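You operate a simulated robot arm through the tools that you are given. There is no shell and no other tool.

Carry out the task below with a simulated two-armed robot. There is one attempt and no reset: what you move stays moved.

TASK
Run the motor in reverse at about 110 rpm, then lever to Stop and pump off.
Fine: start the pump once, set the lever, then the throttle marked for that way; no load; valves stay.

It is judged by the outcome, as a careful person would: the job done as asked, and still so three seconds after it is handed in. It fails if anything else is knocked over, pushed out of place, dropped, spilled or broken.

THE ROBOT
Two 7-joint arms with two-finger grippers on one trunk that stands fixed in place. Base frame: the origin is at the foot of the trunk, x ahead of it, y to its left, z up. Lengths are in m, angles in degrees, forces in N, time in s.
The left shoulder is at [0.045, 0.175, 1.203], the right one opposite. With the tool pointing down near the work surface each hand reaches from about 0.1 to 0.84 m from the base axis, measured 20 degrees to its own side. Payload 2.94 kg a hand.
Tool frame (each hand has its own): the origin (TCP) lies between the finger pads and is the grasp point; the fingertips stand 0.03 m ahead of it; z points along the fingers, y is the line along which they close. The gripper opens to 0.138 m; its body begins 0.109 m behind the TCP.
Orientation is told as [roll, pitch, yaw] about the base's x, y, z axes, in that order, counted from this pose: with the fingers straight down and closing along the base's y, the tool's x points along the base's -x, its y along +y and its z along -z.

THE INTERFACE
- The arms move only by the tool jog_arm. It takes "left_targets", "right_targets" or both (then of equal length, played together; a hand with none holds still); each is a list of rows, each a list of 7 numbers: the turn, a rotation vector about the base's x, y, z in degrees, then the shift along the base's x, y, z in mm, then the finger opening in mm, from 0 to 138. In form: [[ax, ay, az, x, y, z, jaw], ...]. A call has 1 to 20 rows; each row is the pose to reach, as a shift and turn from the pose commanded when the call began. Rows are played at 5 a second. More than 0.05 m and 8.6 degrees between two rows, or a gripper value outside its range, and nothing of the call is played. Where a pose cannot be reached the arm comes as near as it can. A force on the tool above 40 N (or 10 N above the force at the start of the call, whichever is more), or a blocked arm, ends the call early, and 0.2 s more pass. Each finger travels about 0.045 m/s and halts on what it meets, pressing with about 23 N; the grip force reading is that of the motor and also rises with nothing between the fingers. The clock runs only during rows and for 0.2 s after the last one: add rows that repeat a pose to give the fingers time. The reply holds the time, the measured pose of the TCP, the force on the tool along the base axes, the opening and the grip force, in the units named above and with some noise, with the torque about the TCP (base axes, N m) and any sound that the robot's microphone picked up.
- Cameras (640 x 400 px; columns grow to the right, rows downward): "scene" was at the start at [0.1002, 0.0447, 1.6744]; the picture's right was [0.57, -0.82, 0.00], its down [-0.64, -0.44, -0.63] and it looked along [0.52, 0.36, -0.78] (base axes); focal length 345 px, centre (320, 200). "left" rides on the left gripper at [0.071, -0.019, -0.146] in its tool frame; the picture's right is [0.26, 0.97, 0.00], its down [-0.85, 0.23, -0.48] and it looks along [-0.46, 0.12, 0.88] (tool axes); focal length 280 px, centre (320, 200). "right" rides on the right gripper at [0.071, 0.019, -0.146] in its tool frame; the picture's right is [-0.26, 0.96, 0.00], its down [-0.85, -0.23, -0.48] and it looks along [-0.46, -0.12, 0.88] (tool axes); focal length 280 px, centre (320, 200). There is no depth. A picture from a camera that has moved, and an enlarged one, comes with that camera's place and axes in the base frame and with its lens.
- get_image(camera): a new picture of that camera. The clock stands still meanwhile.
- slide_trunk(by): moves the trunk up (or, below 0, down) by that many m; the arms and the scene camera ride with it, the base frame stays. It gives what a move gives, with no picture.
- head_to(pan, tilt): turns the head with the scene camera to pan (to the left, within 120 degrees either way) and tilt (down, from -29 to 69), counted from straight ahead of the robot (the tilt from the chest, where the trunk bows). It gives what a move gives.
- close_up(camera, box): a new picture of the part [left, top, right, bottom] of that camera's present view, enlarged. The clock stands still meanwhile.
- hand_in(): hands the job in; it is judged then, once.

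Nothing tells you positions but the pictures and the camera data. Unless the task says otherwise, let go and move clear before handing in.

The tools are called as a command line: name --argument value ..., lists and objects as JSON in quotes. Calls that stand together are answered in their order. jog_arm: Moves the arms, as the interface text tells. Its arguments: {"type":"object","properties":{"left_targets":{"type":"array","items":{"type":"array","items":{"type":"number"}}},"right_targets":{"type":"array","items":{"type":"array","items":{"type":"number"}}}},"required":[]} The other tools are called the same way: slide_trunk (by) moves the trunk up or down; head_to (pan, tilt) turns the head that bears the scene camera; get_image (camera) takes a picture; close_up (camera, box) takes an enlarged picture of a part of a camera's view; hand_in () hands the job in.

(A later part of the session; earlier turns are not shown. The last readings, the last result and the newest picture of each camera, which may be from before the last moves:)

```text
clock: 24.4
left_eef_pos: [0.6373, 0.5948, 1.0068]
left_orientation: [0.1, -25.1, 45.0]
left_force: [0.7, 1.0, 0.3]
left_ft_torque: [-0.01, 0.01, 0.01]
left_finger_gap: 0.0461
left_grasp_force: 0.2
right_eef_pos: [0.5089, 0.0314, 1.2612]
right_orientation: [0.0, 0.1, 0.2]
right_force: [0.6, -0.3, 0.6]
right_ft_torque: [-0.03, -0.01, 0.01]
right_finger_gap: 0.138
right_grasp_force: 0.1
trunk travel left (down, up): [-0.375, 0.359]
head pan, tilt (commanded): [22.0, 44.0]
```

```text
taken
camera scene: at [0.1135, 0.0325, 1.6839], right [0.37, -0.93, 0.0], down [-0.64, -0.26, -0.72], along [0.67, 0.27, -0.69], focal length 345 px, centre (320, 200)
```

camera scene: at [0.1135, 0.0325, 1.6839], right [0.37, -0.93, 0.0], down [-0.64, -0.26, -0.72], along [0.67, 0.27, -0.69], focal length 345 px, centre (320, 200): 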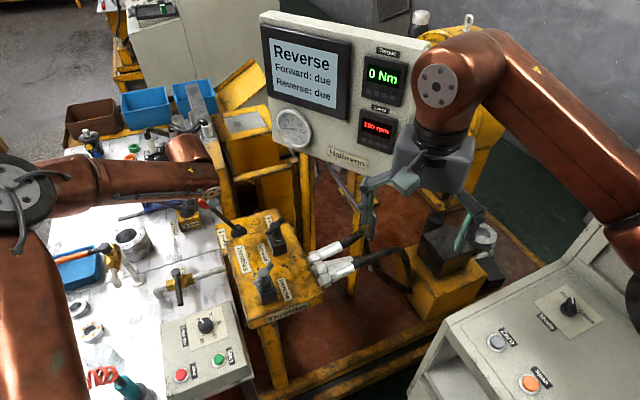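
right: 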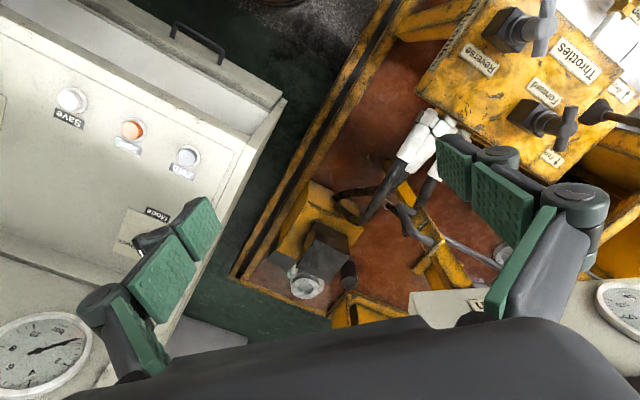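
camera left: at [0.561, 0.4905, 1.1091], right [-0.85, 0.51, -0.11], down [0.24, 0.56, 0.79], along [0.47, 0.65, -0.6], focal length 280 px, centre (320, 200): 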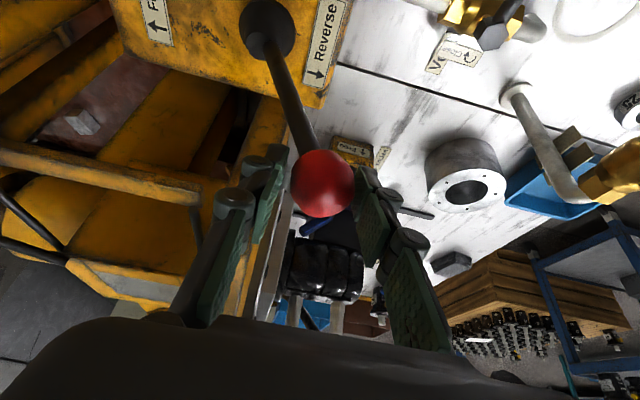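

close_up --camera "scene" --box '[250, 10, 430, 180]'

```text
2.35 times, centred on (340, 95) of scene
camera zoom: at [0.1135, 0.0325, 1.6839], right [0.37, -0.93, 0.0], down [-0.64, -0.26, -0.72], along [0.67, 0.27, -0.69], focal length 812 px, centre (273, 447)
```

zoom: 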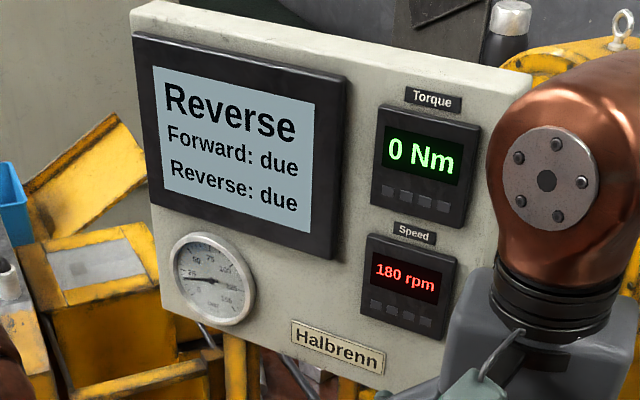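

The panel says "Reverse" at 180 rpm, so the throttle needs closing somewhat to reach 110. First I'll open the fingers and check that the lever stays there by itself.

jog_arm --left_targets '[[0, 0, 0, 0, 0, 0, 56], [0, 0, 0, 0, 0, 0, 66], [0, 0, 0, 0, 0, 0, 80], [0, 0, 0, 0, 0, 0, 90], [0, 0, 0, 0, 0, 0, 90]]'

get_image --camera "left"

close_up --camera "scene" --box '[250, 10, 430, 180]'

```text
clock: 25.6
left_eef_pos: [0.637, 0.5936, 1.0051]
left_orientation: [0.0, -25.0, 45.1]
left_force: [-0.6, -0.1, 0.4]
left_ft_torque: [0.02, -0.01, -0.03]
left_finger_gap: 0.0902
left_grasp_force: 0.0
right_eef_pos: [0.5089, 0.032, 1.2615]
right_orientation: [0.0, 0.1, 0.1]
right_force: [-0.2, -0.1, 0.2]
right_ft_torque: [0.01, -0.01, 0.01]
right_finger_gap: 0.138
right_grasp_force: 0.0
trunk travel left (down, up): [-0.375, 0.359]
head pan, tilt (commanded): [22.0, 44.0]
```

```text
taken
camera left: at [0.561, 0.4904, 1.109], right [-0.85, 0.51, -0.11], down [0.24, 0.56, 0.79], along [0.47, 0.65, -0.6], focal length 280 px, centre (320, 200)
```

left: 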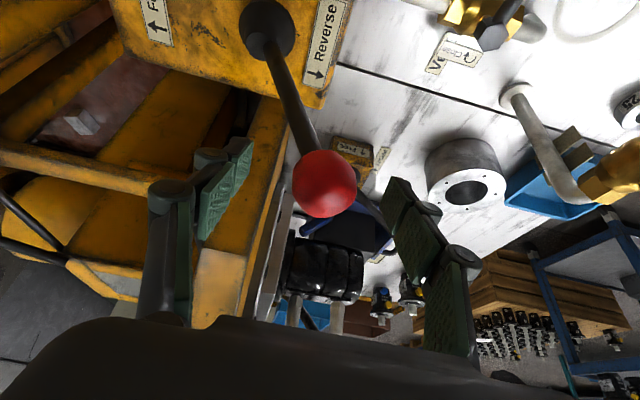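

```text
2.35 times, centred on (340, 95) of scene
camera zoom: at [0.1137, 0.0324, 1.6839], right [0.37, -0.93, 0.0], down [-0.64, -0.26, -0.72], along [0.67, 0.27, -0.7], focal length 812 px, centre (273, 447)
```

zoom: 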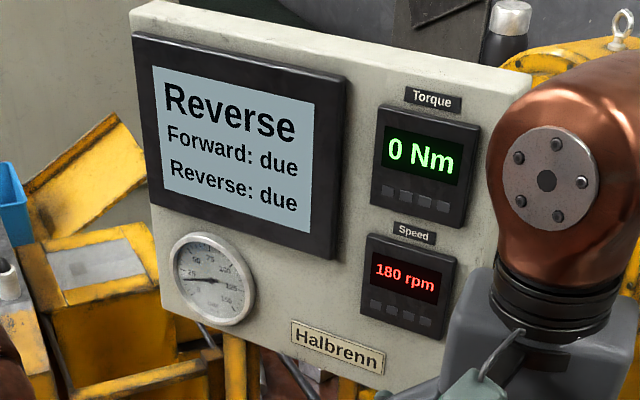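

The lever holds itself in Reverse. I'll lift clear, straighten the hand and move above the Reverse throttle.

jog_arm --left_targets '[[0, 0, 0, 0, 0, 40, 90], [0, 0, 0, 0, 0, 80, 90], [0, 0, 0, 0, 0, 120, 90], [0, 0, 0, 0, 0, 150, 90], [-4.4, 4.4, 0, -30, -35, 150, 90], [-8.8, 8.8, 0, -58, -73, 150, 90], [-13.3, 13.3, 0, -86, -111, 145, 90], [-17.7, 17.7, 0, -112, -149, 140, 90], [-17.7, 17.7, 0, -135, -190, 130, 90], [-17.7, 17.7, 0, -147, -232, 120, 90], [-17.7, 17.7, 0, -149, -267, 115, 90], [-17.7, 17.7, 0, -149, -267, 115, 90]]'

get_image --camera "left"

get_image --camera "scene"

```text
clock: 28.2
left_eef_pos: [0.4849, 0.3287, 1.1217]
left_orientation: [0.0, 0.0, 45.0]
left_force: [0.3, 0.6, -0.2]
left_ft_torque: [-0.04, -0.02, 0.0]
left_finger_gap: 0.09
left_grasp_force: 0.0
right_eef_pos: [0.509, 0.0335, 1.2615]
right_orientation: [0.0, 0.2, 0.1]
right_force: [-0.2, -0.1, -0.3]
right_ft_torque: [-0.03, -0.01, 0.01]
right_finger_gap: 0.138
right_grasp_force: 0.1
trunk travel left (down, up): [-0.375, 0.359]
head pan, tilt (commanded): [22.0, 44.0]
```

```text
taken
camera left: at [0.4483, 0.2642, 1.268], right [-0.87, 0.5, 0.0], down [0.44, 0.76, 0.48], along [0.24, 0.41, -0.88], focal length 280 px, centre (320, 200)
```

left: 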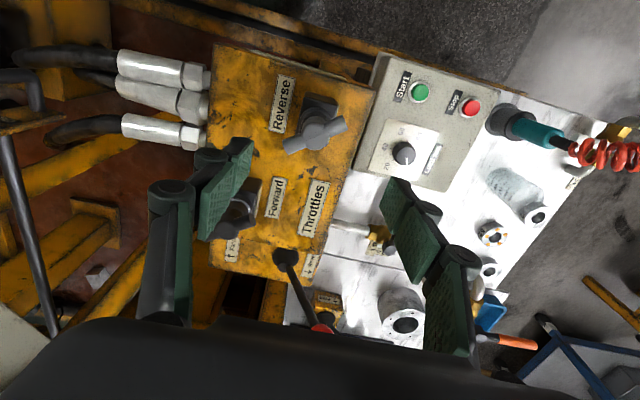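

```text
taken
camera scene: at [0.1134, 0.0332, 1.6839], right [0.38, -0.93, 0.0], down [-0.64, -0.26, -0.72], along [0.67, 0.27, -0.7], focal length 345 px, centre (320, 200)
```

scene: 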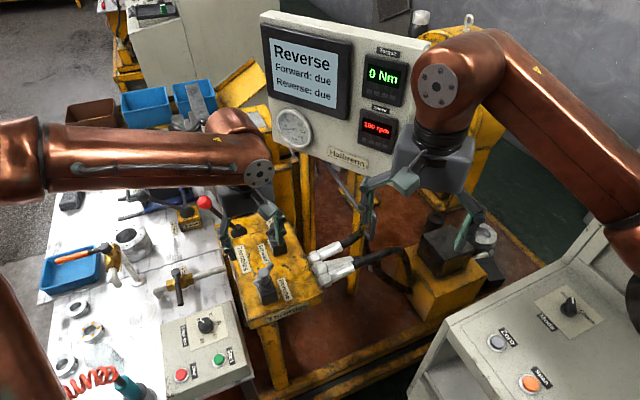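

close_up --camera "left" --box '[260, 70, 380, 180]'

close_up --camera "scene" --box '[220, 230, 320, 330]'

```text
3.64 times, centred on (320, 125) of left
camera zoom: at [0.4483, 0.2642, 1.268], right [-0.87, 0.5, 0.0], down [0.44, 0.76, 0.48], along [0.24, 0.41, -0.88], focal length 1020 px, centre (320, 473)
```

zoom: 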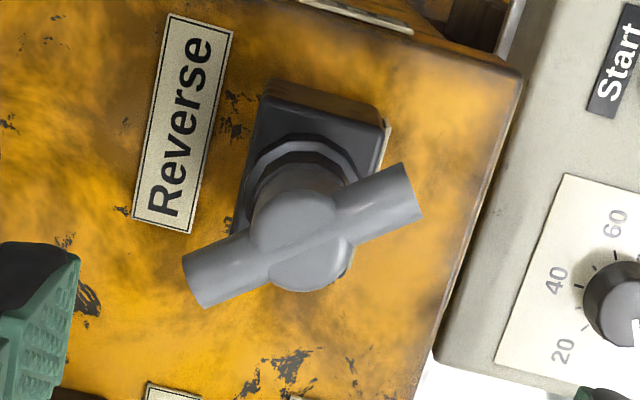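

```text
4.00 times, centred on (270, 280) of scene
camera zoom: at [0.1134, 0.0332, 1.6839], right [0.38, -0.93, 0.0], down [-0.64, -0.26, -0.72], along [0.67, 0.27, -0.7], focal length 1380 px, centre (520, -120)
```

zoom: 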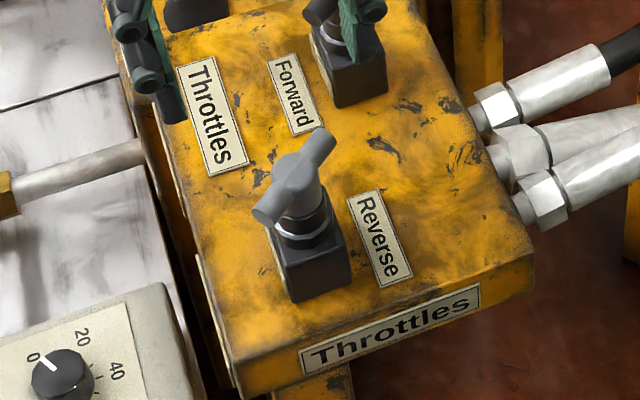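

The bar is centred at about (0.490, 0.326, 0.999), about 62 mm long and at −7°. I'll yaw to 83° so the fingers close onto the two bar ends, and stop just above it.

jog_arm --left_targets '[[0, 0, 7.6, 1, 0, -10, 95], [0, 0, 15.2, 2, -1, -20, 100], [0, 0, 22.8, 3, -1, -30, 100], [0, 0, 30.4, 4, -1.5, -40, 100], [0, 0, 38, 4.5, -1.5, -50, 100], [0, 0, 38, 4.5, -1.5, -60, 100], [0, 0, 38, 4.5, -1.5, -60, 100]]'

get_image --camera "left"

get_image --camera "scene"

```text
clock: 29.8
left_eef_pos: [0.4906, 0.3259, 1.0619]
left_orientation: [0.1, 0.0, 83.0]
left_force: [-0.2, 0.1, 0.1]
left_ft_torque: [0.0, 0.02, 0.01]
left_finger_gap: 0.0997
left_grasp_force: 0.0
right_eef_pos: [0.5088, 0.0313, 1.261]
right_orientation: [0.0, 0.2, 0.1]
right_force: [-1.0, -0.3, -0.1]
right_ft_torque: [0.02, -0.03, -0.01]
right_finger_gap: 0.1381
right_grasp_force: 0.1
trunk travel left (down, up): [-0.375, 0.359]
head pan, tilt (commanded): [22.0, 44.0]
```

```text
taken
camera left: at [0.5013, 0.2526, 1.2084], right [-0.99, -0.14, 0.0], down [-0.13, 0.87, 0.48], along [-0.07, 0.47, -0.88], focal length 280 px, centre (320, 200)
```

left: 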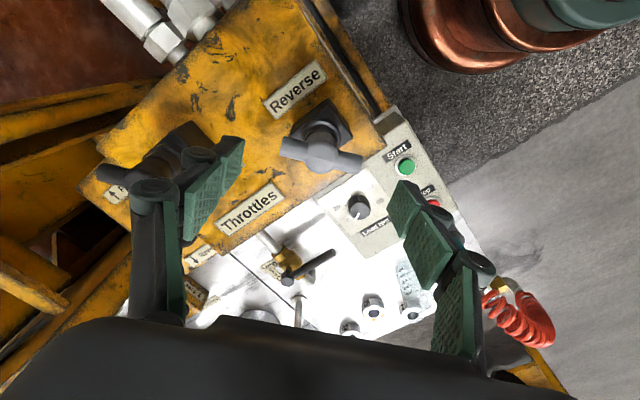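

```text
taken
camera scene: at [0.1134, 0.0319, 1.6839], right [0.37, -0.93, 0.0], down [-0.64, -0.26, -0.72], along [0.67, 0.27, -0.69], focal length 345 px, centre (320, 200)
```

scene: 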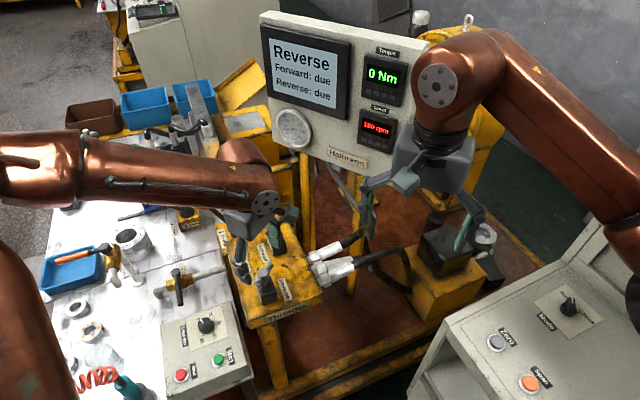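

close_up --camera "left" --box '[80, 90, 400, 250]'

close_up --camera "scene" --box '[210, 190, 330, 320]'

get_image --camera "right"

```text
2.00 times, centred on (240, 170) of left
camera zoom: at [0.5013, 0.2526, 1.2084], right [-0.99, -0.14, 0.0], down [-0.13, 0.87, 0.48], along [-0.07, 0.47, -0.88], focal length 561 px, centre (480, 260)
```

zoom: 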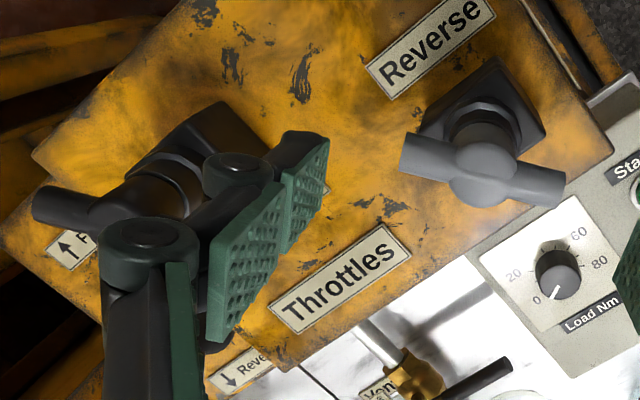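

```text
3.08 times, centred on (270, 255) of scene
camera zoom: at [0.1134, 0.0319, 1.6839], right [0.37, -0.93, 0.0], down [-0.64, -0.26, -0.72], along [0.67, 0.27, -0.69], focal length 1061 px, centre (474, 31)
```

zoom: 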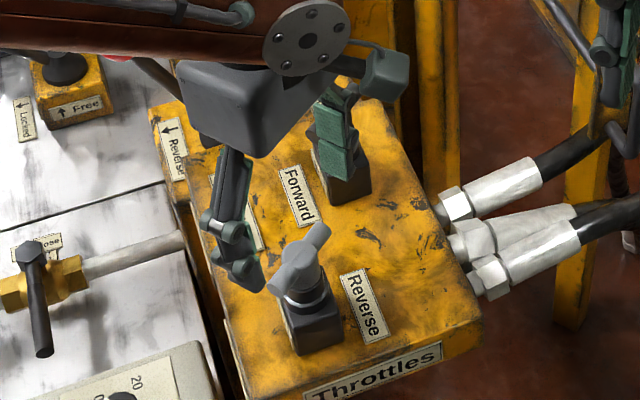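

```text
taken
camera right: at [0.4383, 0.0507, 1.4079], right [0.26, 0.97, 0.0], down [0.85, -0.23, 0.47], along [0.46, -0.12, -0.88], focal length 280 px, centre (320, 200)
```

right: 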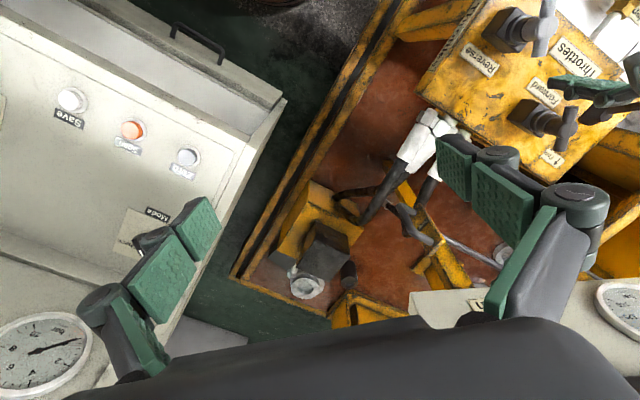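

The bar is centred between the fingers and the Forward handle is clear of them. I'll lower to bar height with the gap at 86 mm, then close gently to 70 mm to check the alignment.

jog_arm --left_targets '[[0, 0, 0, -1, 0, -15, 92], [0, 0, 0, -1.5, 0, -30, 86], [0, 0, 0, -1.5, 0, -45, 86], [0, 0, 0, -1.5, 0, -64, 86], [0, 0, 0, -1.5, 0, -64, 76], [0, 0, 0, -1.5, 0, -64, 70], [0, 0, 0, -1.5, 0, -64, 70]]'

close_up --camera "left" --box '[180, 80, 460, 240]'

close_up --camera "scene" --box '[210, 10, 450, 330]'

```text
clock: 31.4
left_eef_pos: [0.4884, 0.3243, 0.9984]
left_orientation: [0.0, 0.0, 83.0]
left_force: [-0.3, 0.8, -0.1]
left_ft_torque: [0.01, 0.01, -0.01]
left_finger_gap: 0.0698
left_grasp_force: 0.0
right_eef_pos: [0.5098, 0.032, 1.262]
right_orientation: [0.0, 0.1, 0.1]
right_force: [0.0, -0.4, 0.0]
right_ft_torque: [0.03, -0.03, -0.01]
right_finger_gap: 0.1382
right_grasp_force: 0.1
trunk travel left (down, up): [-0.375, 0.359]
head pan, tilt (commanded): [22.0, 44.0]
```

```text
2.29 times, centred on (320, 160) of left
camera zoom: at [0.4988, 0.2519, 1.1447], right [-0.99, -0.14, 0.0], down [-0.13, 0.87, 0.48], along [-0.07, 0.47, -0.88], focal length 641 px, centre (320, 291)
```

zoom: 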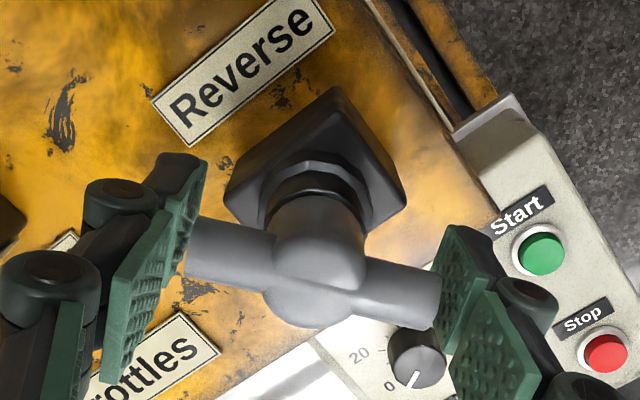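

```text
1.25 times, centred on (330, 170) of scene
camera zoom: at [0.1134, 0.032, 1.6839], right [0.37, -0.93, 0.0], down [-0.64, -0.26, -0.72], along [0.67, 0.27, -0.69], focal length 431 px, centre (308, 238)
```

zoom: 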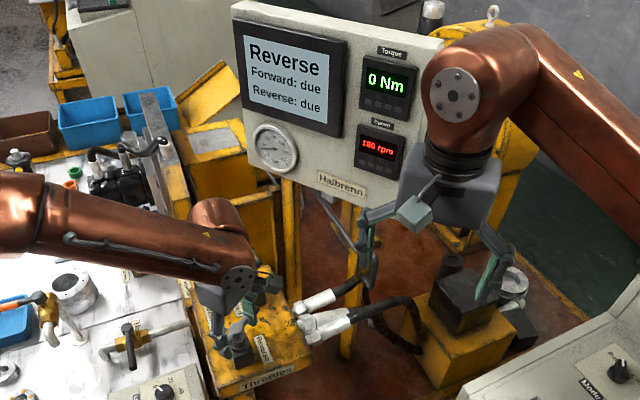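

The bar ends sit between the pads, centred. Now I'll close onto the bar ends.

jog_arm --left_targets '[[0, 0, 0, 0, 0, 0, 64], [0, 0, 0, 0, 0, 0, 58], [0, 0, 0, 0, 0, 0, 52], [0, 0, 0, 0, 0, 0, 52], [0, 0, 0, 0, 0, 0, 52]]'

close_up --camera "left" --box '[180, 80, 460, 240]'

close_up --camera "scene" --box '[250, 10, 430, 180]'

```text
clock: 32.6
left_eef_pos: [0.4904, 0.3258, 0.9988]
left_orientation: [0.0, 0.0, 83.1]
left_force: [6.6, 0.3, 3.9]
left_ft_torque: [-0.06, -0.08, 0.0]
left_finger_gap: 0.0637
left_grasp_force: 45.3
right_eef_pos: [0.5099, 0.0317, 1.261]
right_orientation: [0.0, 0.1, 0.0]
right_force: [0.5, 0.7, -0.1]
right_ft_torque: [0.01, 0.02, 0.03]
right_finger_gap: 0.1377
right_grasp_force: 0.1
trunk travel left (down, up): [-0.375, 0.359]
head pan, tilt (commanded): [22.0, 44.0]
```

```text
2.29 times, centred on (320, 160) of left
camera zoom: at [0.4997, 0.2518, 1.145], right [-0.99, -0.14, 0.0], down [-0.13, 0.87, 0.48], along [-0.07, 0.47, -0.88], focal length 641 px, centre (320, 291)
```

zoom: 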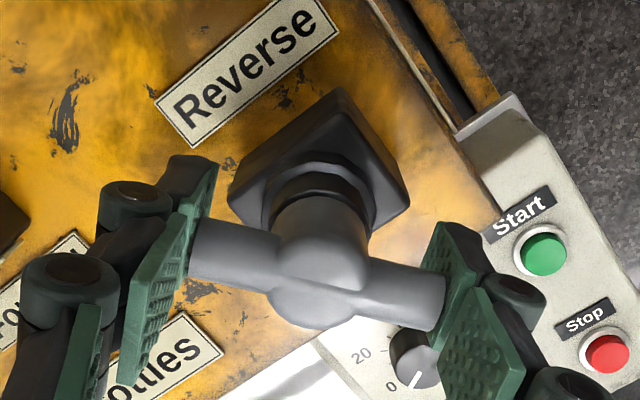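

```text
2.35 times, centred on (340, 95) of scene
camera zoom: at [0.1143, 0.0319, 1.6839], right [0.37, -0.93, 0.0], down [-0.64, -0.26, -0.72], along [0.67, 0.27, -0.7], focal length 812 px, centre (273, 447)
```

zoom: 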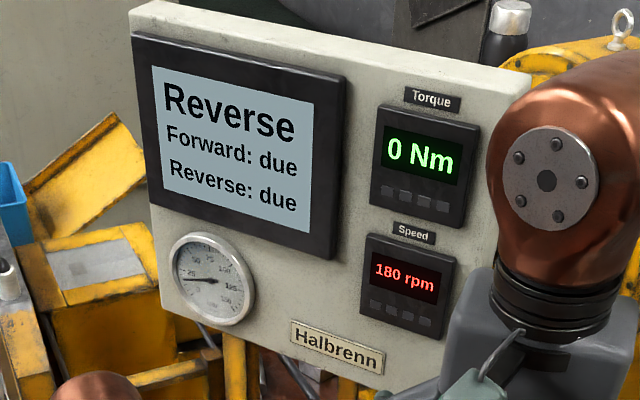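

Gripped at 64 mm. I'll turn 8° clockwise as seen from above and read the speed.

jog_arm --left_targets '[[0, 0, -2, 0, 0, 0, 52], [0, 0, -4, 0, 0, 0, 52], [0, 0, -6, 0, 0, 0, 52], [0, 0, -8, 0, 0, 0, 52], [0, 0, -8, 0, 0, 0, 52]]'

close_up --camera "left" --box '[180, 80, 460, 240]'

close_up --camera "scene" --box '[250, 10, 430, 180]'

```text
clock: 33.8
left_eef_pos: [0.4889, 0.3265, 0.999]
left_orientation: [-0.1, -0.1, 75.0]
left_force: [3.0, 8.9, 18.4]
left_ft_torque: [0.22, 0.13, -0.04]
left_finger_gap: 0.0637
left_grasp_force: 45.3
right_eef_pos: [0.5077, 0.032, 1.2631]
right_orientation: [0.1, 0.0, 0.2]
right_force: [0.7, 0.4, 0.6]
right_ft_torque: [-0.02, -0.01, 0.0]
right_finger_gap: 0.1376
right_grasp_force: 0.1
trunk travel left (down, up): [-0.375, 0.359]
head pan, tilt (commanded): [22.0, 44.0]
```

```text
2.29 times, centred on (320, 160) of left
camera zoom: at [0.4892, 0.2509, 1.1448], right [-1.0, 0.0, 0.0], down [0.0, 0.88, 0.48], along [0.0, 0.48, -0.88], focal length 641 px, centre (320, 291)
```

zoom: 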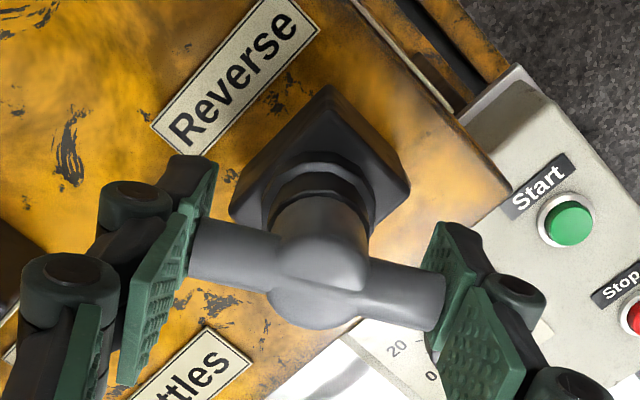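

```text
2.35 times, centred on (340, 95) of scene
camera zoom: at [0.1123, 0.0324, 1.6841], right [0.38, -0.93, 0.0], down [-0.64, -0.26, -0.72], along [0.67, 0.27, -0.69], focal length 812 px, centre (273, 447)
```

zoom: 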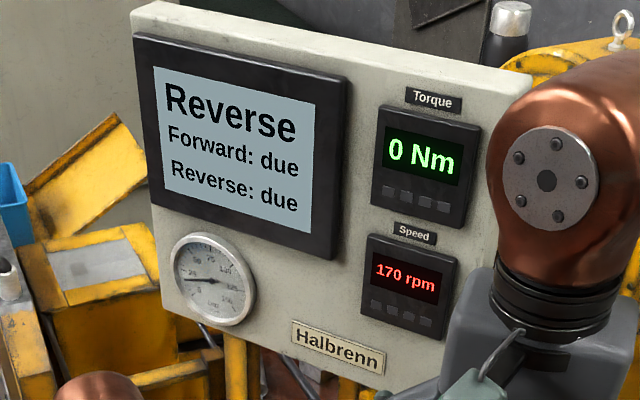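

Clockwise closes it: 170 rpm after 8°, with the bar following the fingers. I'll continue another 16°.

jog_arm --left_targets '[[0, 0, -3, 0, 0, 0, 52], [0, 0, -6, 0, 0, 0, 52], [0, 0, -9, 0, 0, 0, 52], [0, 0, -12, 0, 0, 0, 52], [0, 0, -16, 0, 0, 0, 52], [0, 0, -16, 0, 0, 0, 52]]'

close_up --camera "left" --box '[180, 80, 460, 240]'

close_up --camera "scene" --box '[250, 10, 430, 180]'

```text
clock: 35.2
left_eef_pos: [0.4895, 0.3263, 0.9977]
left_orientation: [-0.1, -0.1, 58.9]
left_force: [-0.2, 13.0, 23.4]
left_ft_torque: [0.25, 0.14, 0.0]
left_finger_gap: 0.0637
left_grasp_force: 44.6
right_eef_pos: [0.5074, 0.0314, 1.2619]
right_orientation: [0.0, 0.0, 0.2]
right_force: [-0.2, 0.7, -0.3]
right_ft_torque: [0.0, 0.01, 0.01]
right_finger_gap: 0.1381
right_grasp_force: 0.2
trunk travel left (down, up): [-0.375, 0.359]
head pan, tilt (commanded): [22.0, 44.0]
```

```text
2.29 times, centred on (320, 160) of left
camera zoom: at [0.4682, 0.2541, 1.1448], right [-0.96, 0.27, 0.0], down [0.24, 0.85, 0.48], along [0.13, 0.46, -0.88], focal length 641 px, centre (320, 291)
```

zoom: 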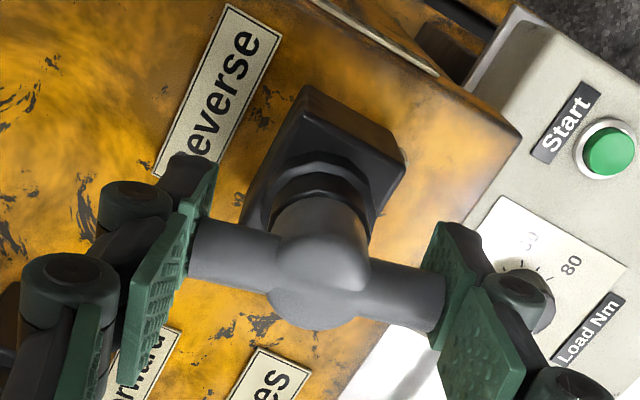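

```text
2.35 times, centred on (340, 95) of scene
camera zoom: at [0.1116, 0.0329, 1.6841], right [0.38, -0.93, 0.0], down [-0.64, -0.26, -0.72], along [0.67, 0.27, -0.69], focal length 812 px, centre (273, 447)
```

zoom: 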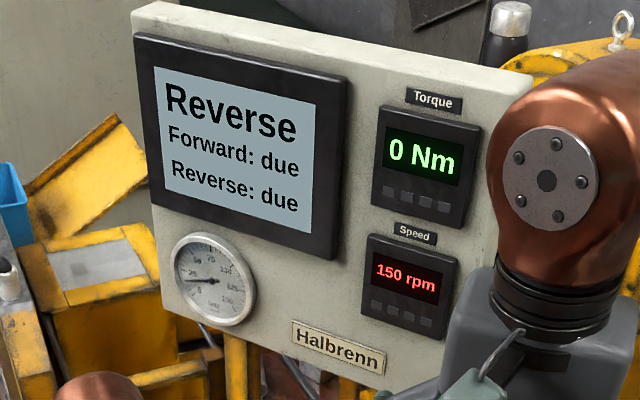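

jog_arm --left_targets '[[0, 0, -3, 0, 0, 0.5, 52], [0, 0, -6, 0, 0.3, 1, 52], [0, 0, -9, 0, 0.5, 1, 52], [0, 0, -12, 0, 0.5, 1, 52], [0, 0, -16, 0, 0.5, 1, 52], [0, 0, -20, 0, 0.5, 1, 52], [0, 0, -20, 0, 0.5, 1, 52]]'

close_up --camera "left" --box '[180, 80, 460, 240]'

close_up --camera "scene" --box '[250, 10, 430, 180]'

```text
clock: 36.8
left_eef_pos: [0.4888, 0.3263, 0.9972]
left_orientation: [0.0, 0.1, 38.9]
left_force: [-5.2, 4.3, 5.4]
left_ft_torque: [-0.11, -0.16, 0.03]
left_finger_gap: 0.0636
left_grasp_force: 44.7
right_eef_pos: [0.5083, 0.0325, 1.2617]
right_orientation: [0.0, 0.0, 0.0]
right_force: [0.3, 0.2, 0.9]
right_ft_torque: [0.01, -0.02, -0.02]
right_finger_gap: 0.1379
right_grasp_force: 0.1
trunk travel left (down, up): [-0.375, 0.359]
head pan, tilt (commanded): [22.0, 44.0]
```

```text
2.29 times, centred on (320, 160) of left
camera zoom: at [0.4451, 0.2657, 1.1448], right [-0.81, 0.59, 0.0], down [0.52, 0.71, 0.48], along [0.28, 0.39, -0.88], focal length 641 px, centre (320, 291)
```

zoom: 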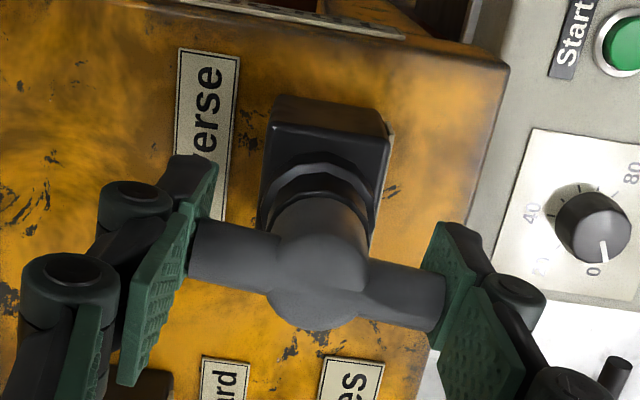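

```text
2.35 times, centred on (340, 95) of scene
camera zoom: at [0.1122, 0.0327, 1.6839], right [0.37, -0.93, 0.0], down [-0.64, -0.26, -0.72], along [0.67, 0.27, -0.69], focal length 812 px, centre (273, 447)
```

zoom: 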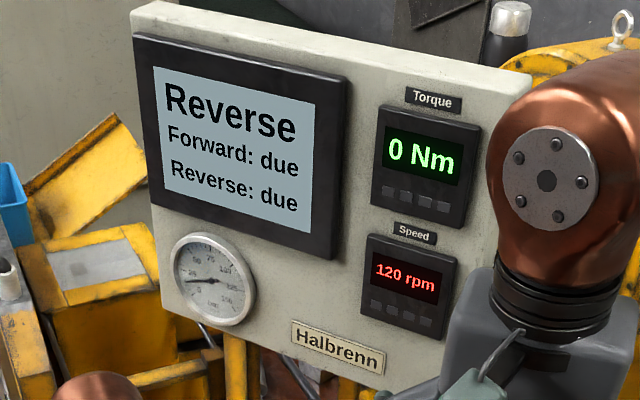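

120 rpm now, at roughly 1.4 rpm per degree. Another 6–7° should give 110.

jog_arm --left_targets '[[0, 0, -2, 0, 0, 0, 52], [0, 0, -4, 0, 0, 0, 52], [0, 0, -4, 0, 0, 0, 52], [0, 0, -4, 0, 0, 0, 52]]'

close_up --camera "scene" --box '[250, 10, 430, 180]'

```text
clock: 37.8
left_eef_pos: [0.4882, 0.3262, 0.9979]
left_orientation: [0.0, 0.0, 35.0]
left_force: [-10.5, 1.7, 1.8]
left_ft_torque: [0.02, 0.18, -0.02]
left_finger_gap: 0.0636
left_grasp_force: 45.1
right_eef_pos: [0.5086, 0.031, 1.262]
right_orientation: [-0.1, -0.1, 0.1]
right_force: [-0.9, 0.4, 0.0]
right_ft_torque: [0.0, -0.02, 0.0]
right_finger_gap: 0.1381
right_grasp_force: 0.1
trunk travel left (down, up): [-0.375, 0.359]
head pan, tilt (commanded): [22.0, 44.0]
```

```text
2.35 times, centred on (340, 95) of scene
camera zoom: at [0.1119, 0.0326, 1.6839], right [0.37, -0.93, 0.0], down [-0.64, -0.26, -0.72], along [0.67, 0.27, -0.69], focal length 812 px, centre (273, 447)
```

zoom: 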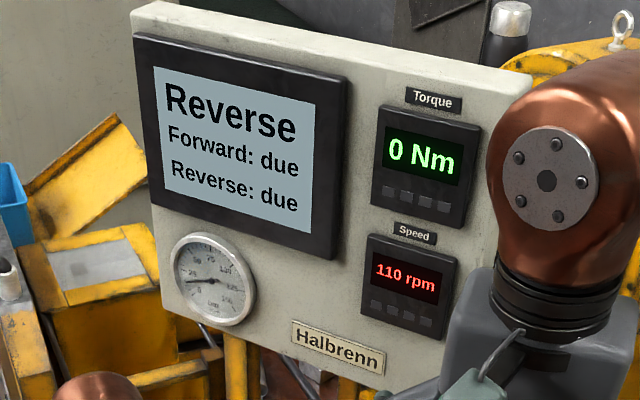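

It now reads 110 rpm, probably near the upper rounding edge. I'll nudge 2° more toward the middle, hold a couple of seconds, and watch the "Reverse: due" line.

jog_arm --left_targets '[[0, 0, -1, 0, 0, 0, 52], [0, 0, -2, 0, 0, 0, 52], [0, 0, -2, 0, 0, 0, 52], [0, 0, -2, 0, 0, 0, 52], [0, 0, -2, 0, 0, 0, 52], [0, 0, -2, 0, 0, 0, 52], [0, 0, -2, 0, 0, 0, 52], [0, 0, -2, 0, 0, 0, 52], [0, 0, -2, 0, 0, 0, 52], [0, 0, -2, 0, 0, 0, 52]]'

close_up --camera "scene" --box '[250, 10, 430, 180]'

```text
clock: 40.0
left_eef_pos: [0.4876, 0.3263, 0.9986]
left_orientation: [0.0, 0.0, 33.1]
left_force: [-18.2, -5.7, -12.2]
left_ft_torque: [-0.01, 0.08, -0.02]
left_finger_gap: 0.0639
left_grasp_force: 45.0
right_eef_pos: [0.508, 0.0318, 1.262]
right_orientation: [-0.1, 0.0, 0.1]
right_force: [-0.6, -0.6, -0.4]
right_ft_torque: [-0.01, 0.04, -0.01]
right_finger_gap: 0.1382
right_grasp_force: 0.1
trunk travel left (down, up): [-0.375, 0.359]
head pan, tilt (commanded): [22.0, 44.0]
```

```text
2.35 times, centred on (340, 95) of scene
camera zoom: at [0.112, 0.0321, 1.6839], right [0.37, -0.93, 0.0], down [-0.64, -0.26, -0.72], along [0.67, 0.27, -0.69], focal length 812 px, centre (273, 447)
```

zoom: 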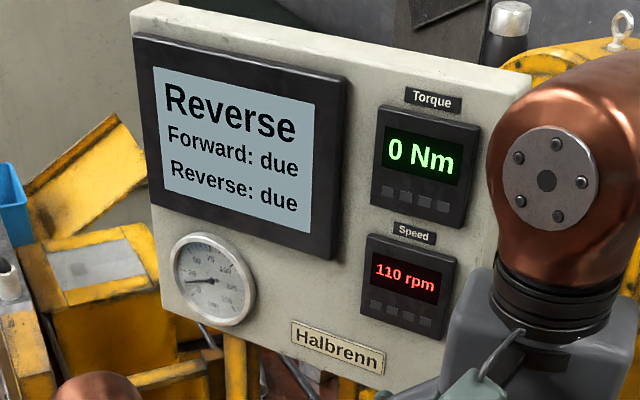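

It holds steady at 110 rpm. I'll release the handle, rise clear, and check that the speed stays put and whether the status line updates.

jog_arm --left_targets '[[0, 0, 0, 0, 0, 0, 66], [0, 0, 0, 0, 0, 0, 74], [0, 0, 0, 0, 0, 0, 84], [0, 0, 0, 0, 0, 0, 90], [0, 0, 0, 0, 0, 20, 90], [0, 0, 0, 0, 0, 50, 90], [0, 0, 0, 0, 0, 80, 90], [0, 0, 0, 0, 0, 120, 90], [0, 0, 0, 0, 0, 150, 90], [0, 0, 0, 0, 0, 150, 90]]'

close_up --camera "scene" --box '[250, 10, 430, 180]'

get_image --camera "left"

```text
clock: 42.2
left_eef_pos: [0.4898, 0.3265, 1.1474]
left_orientation: [0.0, 0.0, 33.0]
left_force: [0.0, -0.1, -0.4]
left_ft_torque: [0.0, 0.04, 0.01]
left_finger_gap: 0.0899
left_grasp_force: 0.1
right_eef_pos: [0.5101, 0.0317, 1.2616]
right_orientation: [0.1, 0.1, 0.1]
right_force: [0.0, 0.5, 0.5]
right_ft_torque: [-0.01, 0.0, 0.0]
right_finger_gap: 0.1379
right_grasp_force: 0.1
trunk travel left (down, up): [-0.375, 0.359]
head pan, tilt (commanded): [22.0, 44.0]
```

```text
2.35 times, centred on (340, 95) of scene
camera zoom: at [0.1137, 0.0325, 1.6838], right [0.37, -0.93, 0.0], down [-0.64, -0.26, -0.72], along [0.67, 0.27, -0.69], focal length 812 px, centre (273, 447)
```

zoom: 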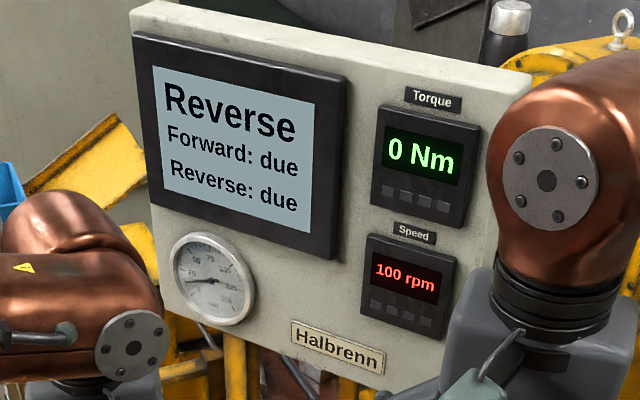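

```text
taken
camera left: at [0.4404, 0.2697, 1.2942], right [-0.75, 0.67, 0.0], down [0.59, 0.66, 0.48], along [0.32, 0.35, -0.88], focal length 280 px, centre (320, 200)
```

left: 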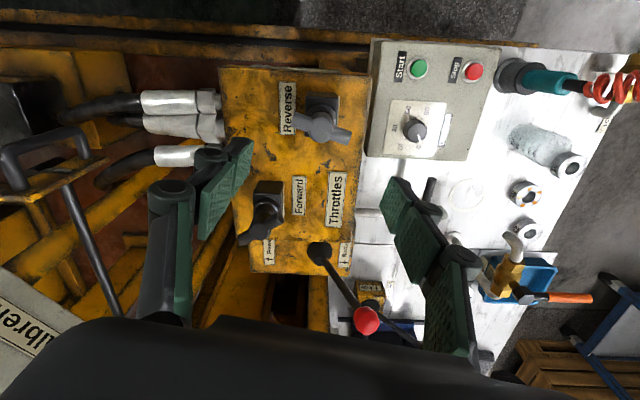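

After release it reads 100 rpm, so the handle shifted slightly. I'll look at the bar's angle before regripping to correct it.

close_up --camera "left" --box '[270, 80, 370, 160]'

jog_arm --left_targets '[[0, 0, 0, 0, 0, 0, 90], [0, 0, 0, 0, 0, 0, 90], [0, 0, 0, 0, 0, 0, 90], [0, 0, 0, 0, 0, 0, 90], [0, 0, 0, 0, 0, 0, 90]]'

close_up --camera "scene" --box '[250, 10, 430, 180]'

```text
5.00 times, centred on (320, 120) of left
camera zoom: at [0.4404, 0.2697, 1.2942], right [-0.75, 0.67, 0.0], down [0.59, 0.66, 0.48], along [0.32, 0.35, -0.88], focal length 1402 px, centre (320, 600)
```

zoom: 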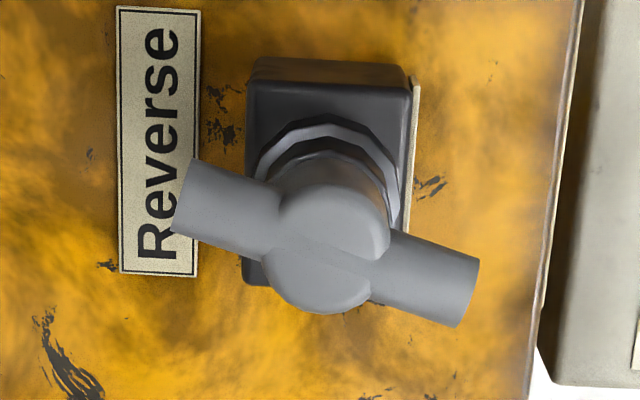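

```text
clock: 43.4
left_eef_pos: [0.4895, 0.326, 1.1484]
left_orientation: [-0.1, 0.0, 33.1]
left_force: [0.2, 0.0, -0.1]
left_ft_torque: [-0.01, 0.03, -0.03]
left_finger_gap: 0.0899
left_grasp_force: 0.1
right_eef_pos: [0.5103, 0.0314, 1.261]
right_orientation: [0.0, 0.2, 0.1]
right_force: [-0.3, 0.3, 0.1]
right_ft_torque: [0.01, -0.01, -0.01]
right_finger_gap: 0.1381
right_grasp_force: 0.0
trunk travel left (down, up): [-0.375, 0.359]
head pan, tilt (commanded): [22.0, 44.0]
```

```text
2.35 times, centred on (340, 95) of scene
camera zoom: at [0.1135, 0.0322, 1.6839], right [0.37, -0.93, 0.0], down [-0.64, -0.26, -0.72], along [0.67, 0.27, -0.69], focal length 812 px, centre (273, 447)
```

zoom: 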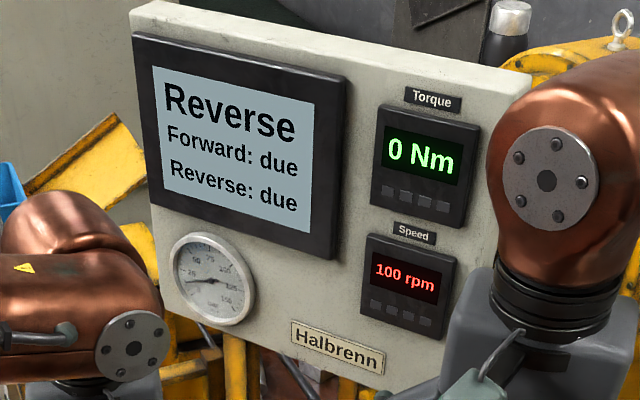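

The bar slipped about 3.5° past the hand angle during release, because side force had built up. I'll go back down at the same yaw of 33°, where it read 110, let the pads square the bar up, and cancel the forces before releasing this time.

jog_arm --left_targets '[[0, 0, 0, 0, 0, -40, 90], [0, 0, 0, 0, 0, -80, 90], [0, 0, 0, 0, 0, -115, 88], [0, 0, 0, 0, 0, -135, 86], [0, 0, 0, 0, 0, -149, 84], [0, 0, 0, 0, 0, -149, 74], [0, 0, 0, 0, 0, -149, 68], [0, 0, 0, 0, 0, -149, 60], [0, 0, 0, 0, 0, -149, 60], [0, 0, 0, 0, 0, -149, 60]]'

close_up --camera "scene" --box '[250, 10, 430, 180]'

close_up --camera "left" --box '[180, 80, 460, 240]'

```text
clock: 45.6
left_eef_pos: [0.4896, 0.327, 0.9987]
left_orientation: [0.1, -0.1, 33.0]
left_force: [-6.0, 10.2, 3.8]
left_ft_torque: [0.33, 0.17, 0.01]
left_finger_gap: 0.0637
left_grasp_force: 44.5
right_eef_pos: [0.5088, 0.0331, 1.2614]
right_orientation: [0.1, -0.1, 0.1]
right_force: [-0.7, 0.2, 0.5]
right_ft_torque: [0.02, 0.0, -0.01]
right_finger_gap: 0.1379
right_grasp_force: 0.0
trunk travel left (down, up): [-0.375, 0.359]
head pan, tilt (commanded): [22.0, 44.0]
```

```text
2.35 times, centred on (340, 95) of scene
camera zoom: at [0.1123, 0.0337, 1.684], right [0.38, -0.93, 0.0], down [-0.64, -0.26, -0.72], along [0.67, 0.27, -0.69], focal length 812 px, centre (273, 447)
```

zoom: 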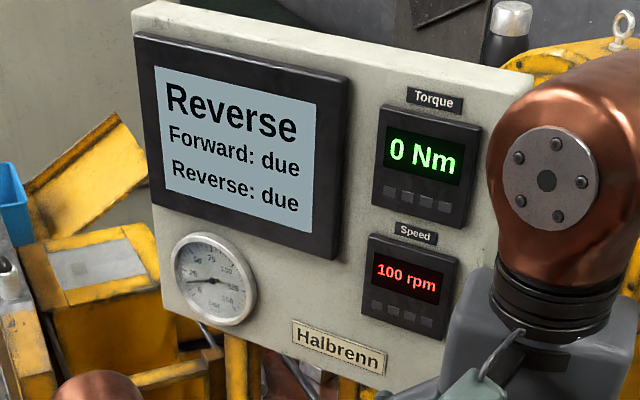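

```text
2.29 times, centred on (320, 160) of left
camera zoom: at [0.4397, 0.2709, 1.1456], right [-0.75, 0.67, 0.0], down [0.59, 0.66, 0.48], along [0.32, 0.36, -0.88], focal length 641 px, centre (320, 291)
```

zoom: 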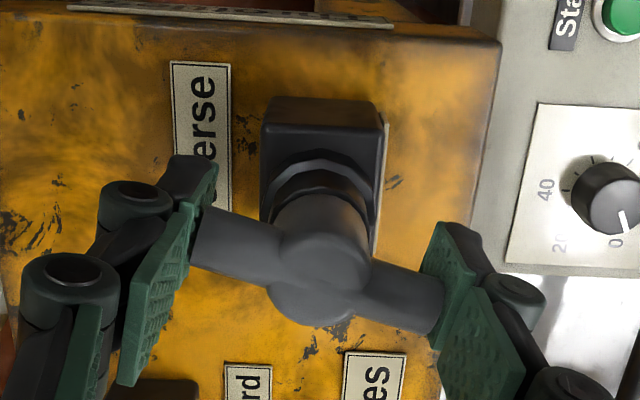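

Still 100 in the grip. I'll turn 4° back counter-clockwise and read again.

jog_arm --left_targets '[[0, 0, 1, 0, 0, 0, 60], [0, 0, 2, 0, 0, 0, 60], [0, 0, 3, 0, 0, 0, 60], [0, 0, 4, 0, 0, 0, 60], [0, 0, 4, 0, 0, 0, 60]]'

close_up --camera "scene" --box '[250, 10, 430, 180]'

```text
clock: 46.8
left_eef_pos: [0.4878, 0.3283, 0.9988]
left_orientation: [0.0, 0.0, 37.1]
left_force: [-5.7, 8.8, -1.7]
left_ft_torque: [0.1, 0.18, 0.04]
left_finger_gap: 0.0635
left_grasp_force: 45.1
right_eef_pos: [0.509, 0.0319, 1.2617]
right_orientation: [0.0, 0.1, 0.1]
right_force: [0.3, 0.3, 0.1]
right_ft_torque: [0.0, 0.03, -0.02]
right_finger_gap: 0.1379
right_grasp_force: 0.0
trunk travel left (down, up): [-0.375, 0.359]
head pan, tilt (commanded): [22.0, 44.0]
```

```text
2.35 times, centred on (340, 95) of scene
camera zoom: at [0.1128, 0.0338, 1.6839], right [0.37, -0.93, 0.0], down [-0.64, -0.26, -0.72], along [0.67, 0.27, -0.69], focal length 812 px, centre (273, 447)
```

zoom: 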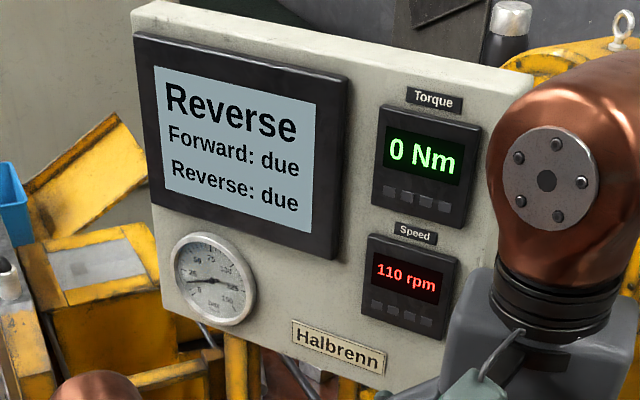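

110 rpm with almost no sideways load. I'll release slowly in place.

jog_arm --left_targets '[[0, 0, 0, 0, 0, 0, 64], [0, 0, 0, 0, 0, 0, 66], [0, 0, 0, 0, 0, 0, 70], [0, 0, 0, 0, 0, 0, 76], [0, 0, 0, 0, 0, 0, 84], [0, 0, 0, 0, 0, 0, 88]]'

close_up --camera "scene" --box '[250, 10, 430, 180]'

close_up --camera "left" --box '[180, 80, 460, 240]'

```text
clock: 48.2
left_eef_pos: [0.4904, 0.3268, 0.9991]
left_orientation: [0.0, 0.0, 37.0]
left_force: [-0.6, -0.2, 0.5]
left_ft_torque: [0.04, -0.01, -0.03]
left_finger_gap: 0.0882
left_grasp_force: 0.0
right_eef_pos: [0.5084, 0.0323, 1.2621]
right_orientation: [0.0, 0.2, 0.1]
right_force: [0.5, 0.5, -1.0]
right_ft_torque: [-0.01, 0.01, 0.01]
right_finger_gap: 0.1382
right_grasp_force: 0.0
trunk travel left (down, up): [-0.375, 0.359]
head pan, tilt (commanded): [22.0, 44.0]
```

```text
2.35 times, centred on (340, 95) of scene
camera zoom: at [0.1135, 0.0324, 1.6839], right [0.37, -0.93, 0.0], down [-0.64, -0.26, -0.72], along [0.67, 0.27, -0.69], focal length 812 px, centre (273, 447)
```

zoom: 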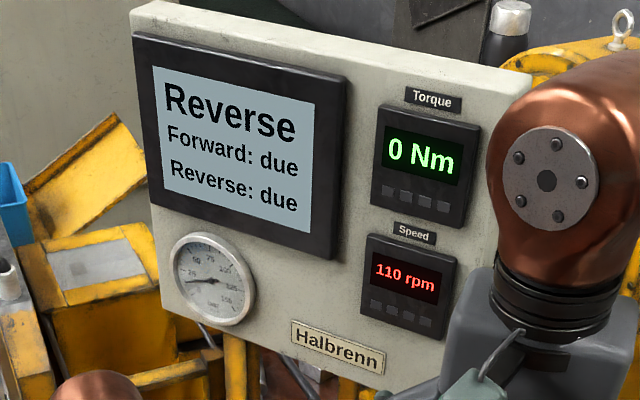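

```text
2.29 times, centred on (320, 160) of left
camera zoom: at [0.4441, 0.2668, 1.1458], right [-0.79, 0.61, 0.0], down [0.54, 0.69, 0.48], along [0.29, 0.38, -0.88], focal length 641 px, centre (320, 291)
```

zoom: 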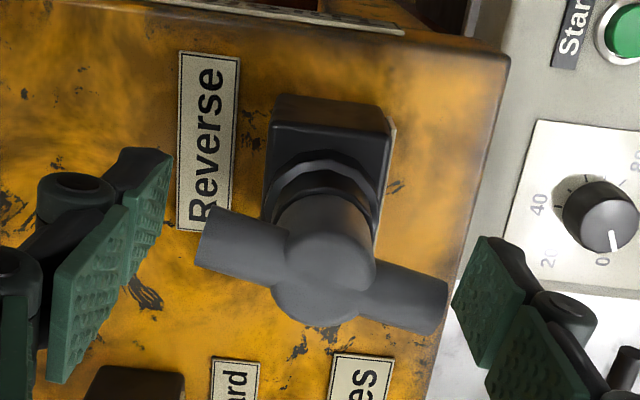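

It stays at 110 rpm hands-off. I'll rise clear and let it run a few seconds to see whether the Reverse entry registers.

jog_arm --left_targets '[[0, 0, 0, 0, 0, 20, 90], [0, 0, 0, 0, 0, 50, 90], [0, 0, 0, 0, 0, 90, 90], [0, 0, 0, 0, 0, 130, 90], [0, 0, 0, 0, 0, 150, 90], [0, 0, 0, 0, 0, 150, 90], [0, 0, 0, 0, 0, 150, 90], [0, 0, 0, 0, 0, 150, 90], [0, 0, 0, 0, 0, 150, 90], [0, 0, 0, 0, 0, 150, 90], [0, 0, 0, 0, 0, 150, 90], [0, 0, 0, 0, 0, 150, 90], [0, 0, 0, 0, 0, 150, 90], [0, 0, 0, 0, 0, 150, 90], [0, 0, 0, 0, 0, 150, 90]]'

close_up --camera "scene" --box '[250, 10, 430, 180]'

get_image --camera "left"

```text
clock: 51.4
left_eef_pos: [0.4889, 0.3255, 1.1495]
left_orientation: [0.0, 0.0, 37.0]
left_force: [0.2, 0.1, 0.7]
left_ft_torque: [-0.03, -0.01, 0.01]
left_finger_gap: 0.0901
left_grasp_force: 0.0
right_eef_pos: [0.5102, 0.0319, 1.2616]
right_orientation: [0.0, 0.1, 0.0]
right_force: [-0.2, 0.5, 0.2]
right_ft_torque: [0.01, 0.02, 0.0]
right_finger_gap: 0.1379
right_grasp_force: 0.0
trunk travel left (down, up): [-0.375, 0.359]
head pan, tilt (commanded): [22.0, 44.0]
```

```text
2.35 times, centred on (340, 95) of scene
camera zoom: at [0.1135, 0.0324, 1.6839], right [0.37, -0.93, 0.0], down [-0.64, -0.26, -0.72], along [0.67, 0.27, -0.69], focal length 812 px, centre (273, 447)
```

zoom: 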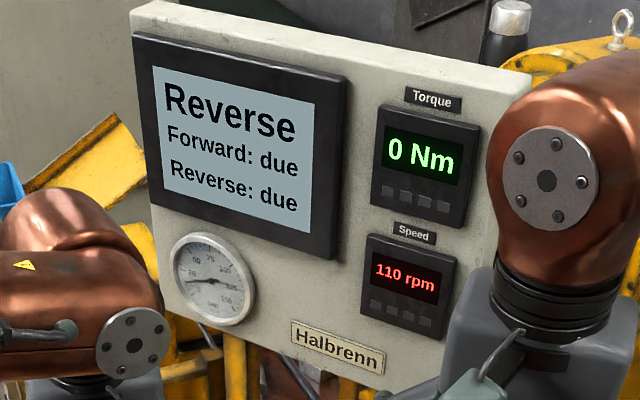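

```text
taken
camera left: at [0.4436, 0.266, 1.2964], right [-0.79, 0.61, 0.0], down [0.54, 0.69, 0.48], along [0.29, 0.38, -0.88], focal length 280 px, centre (320, 200)
```

left: 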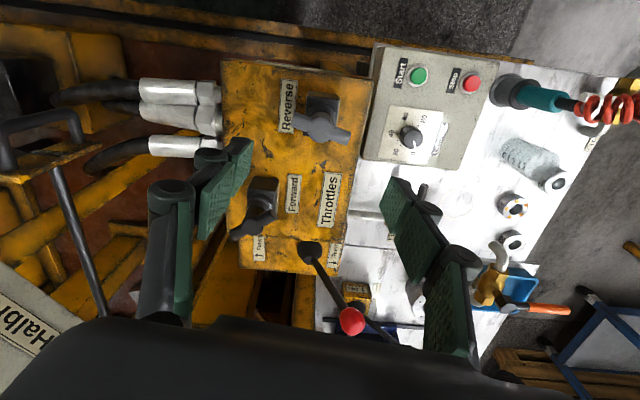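

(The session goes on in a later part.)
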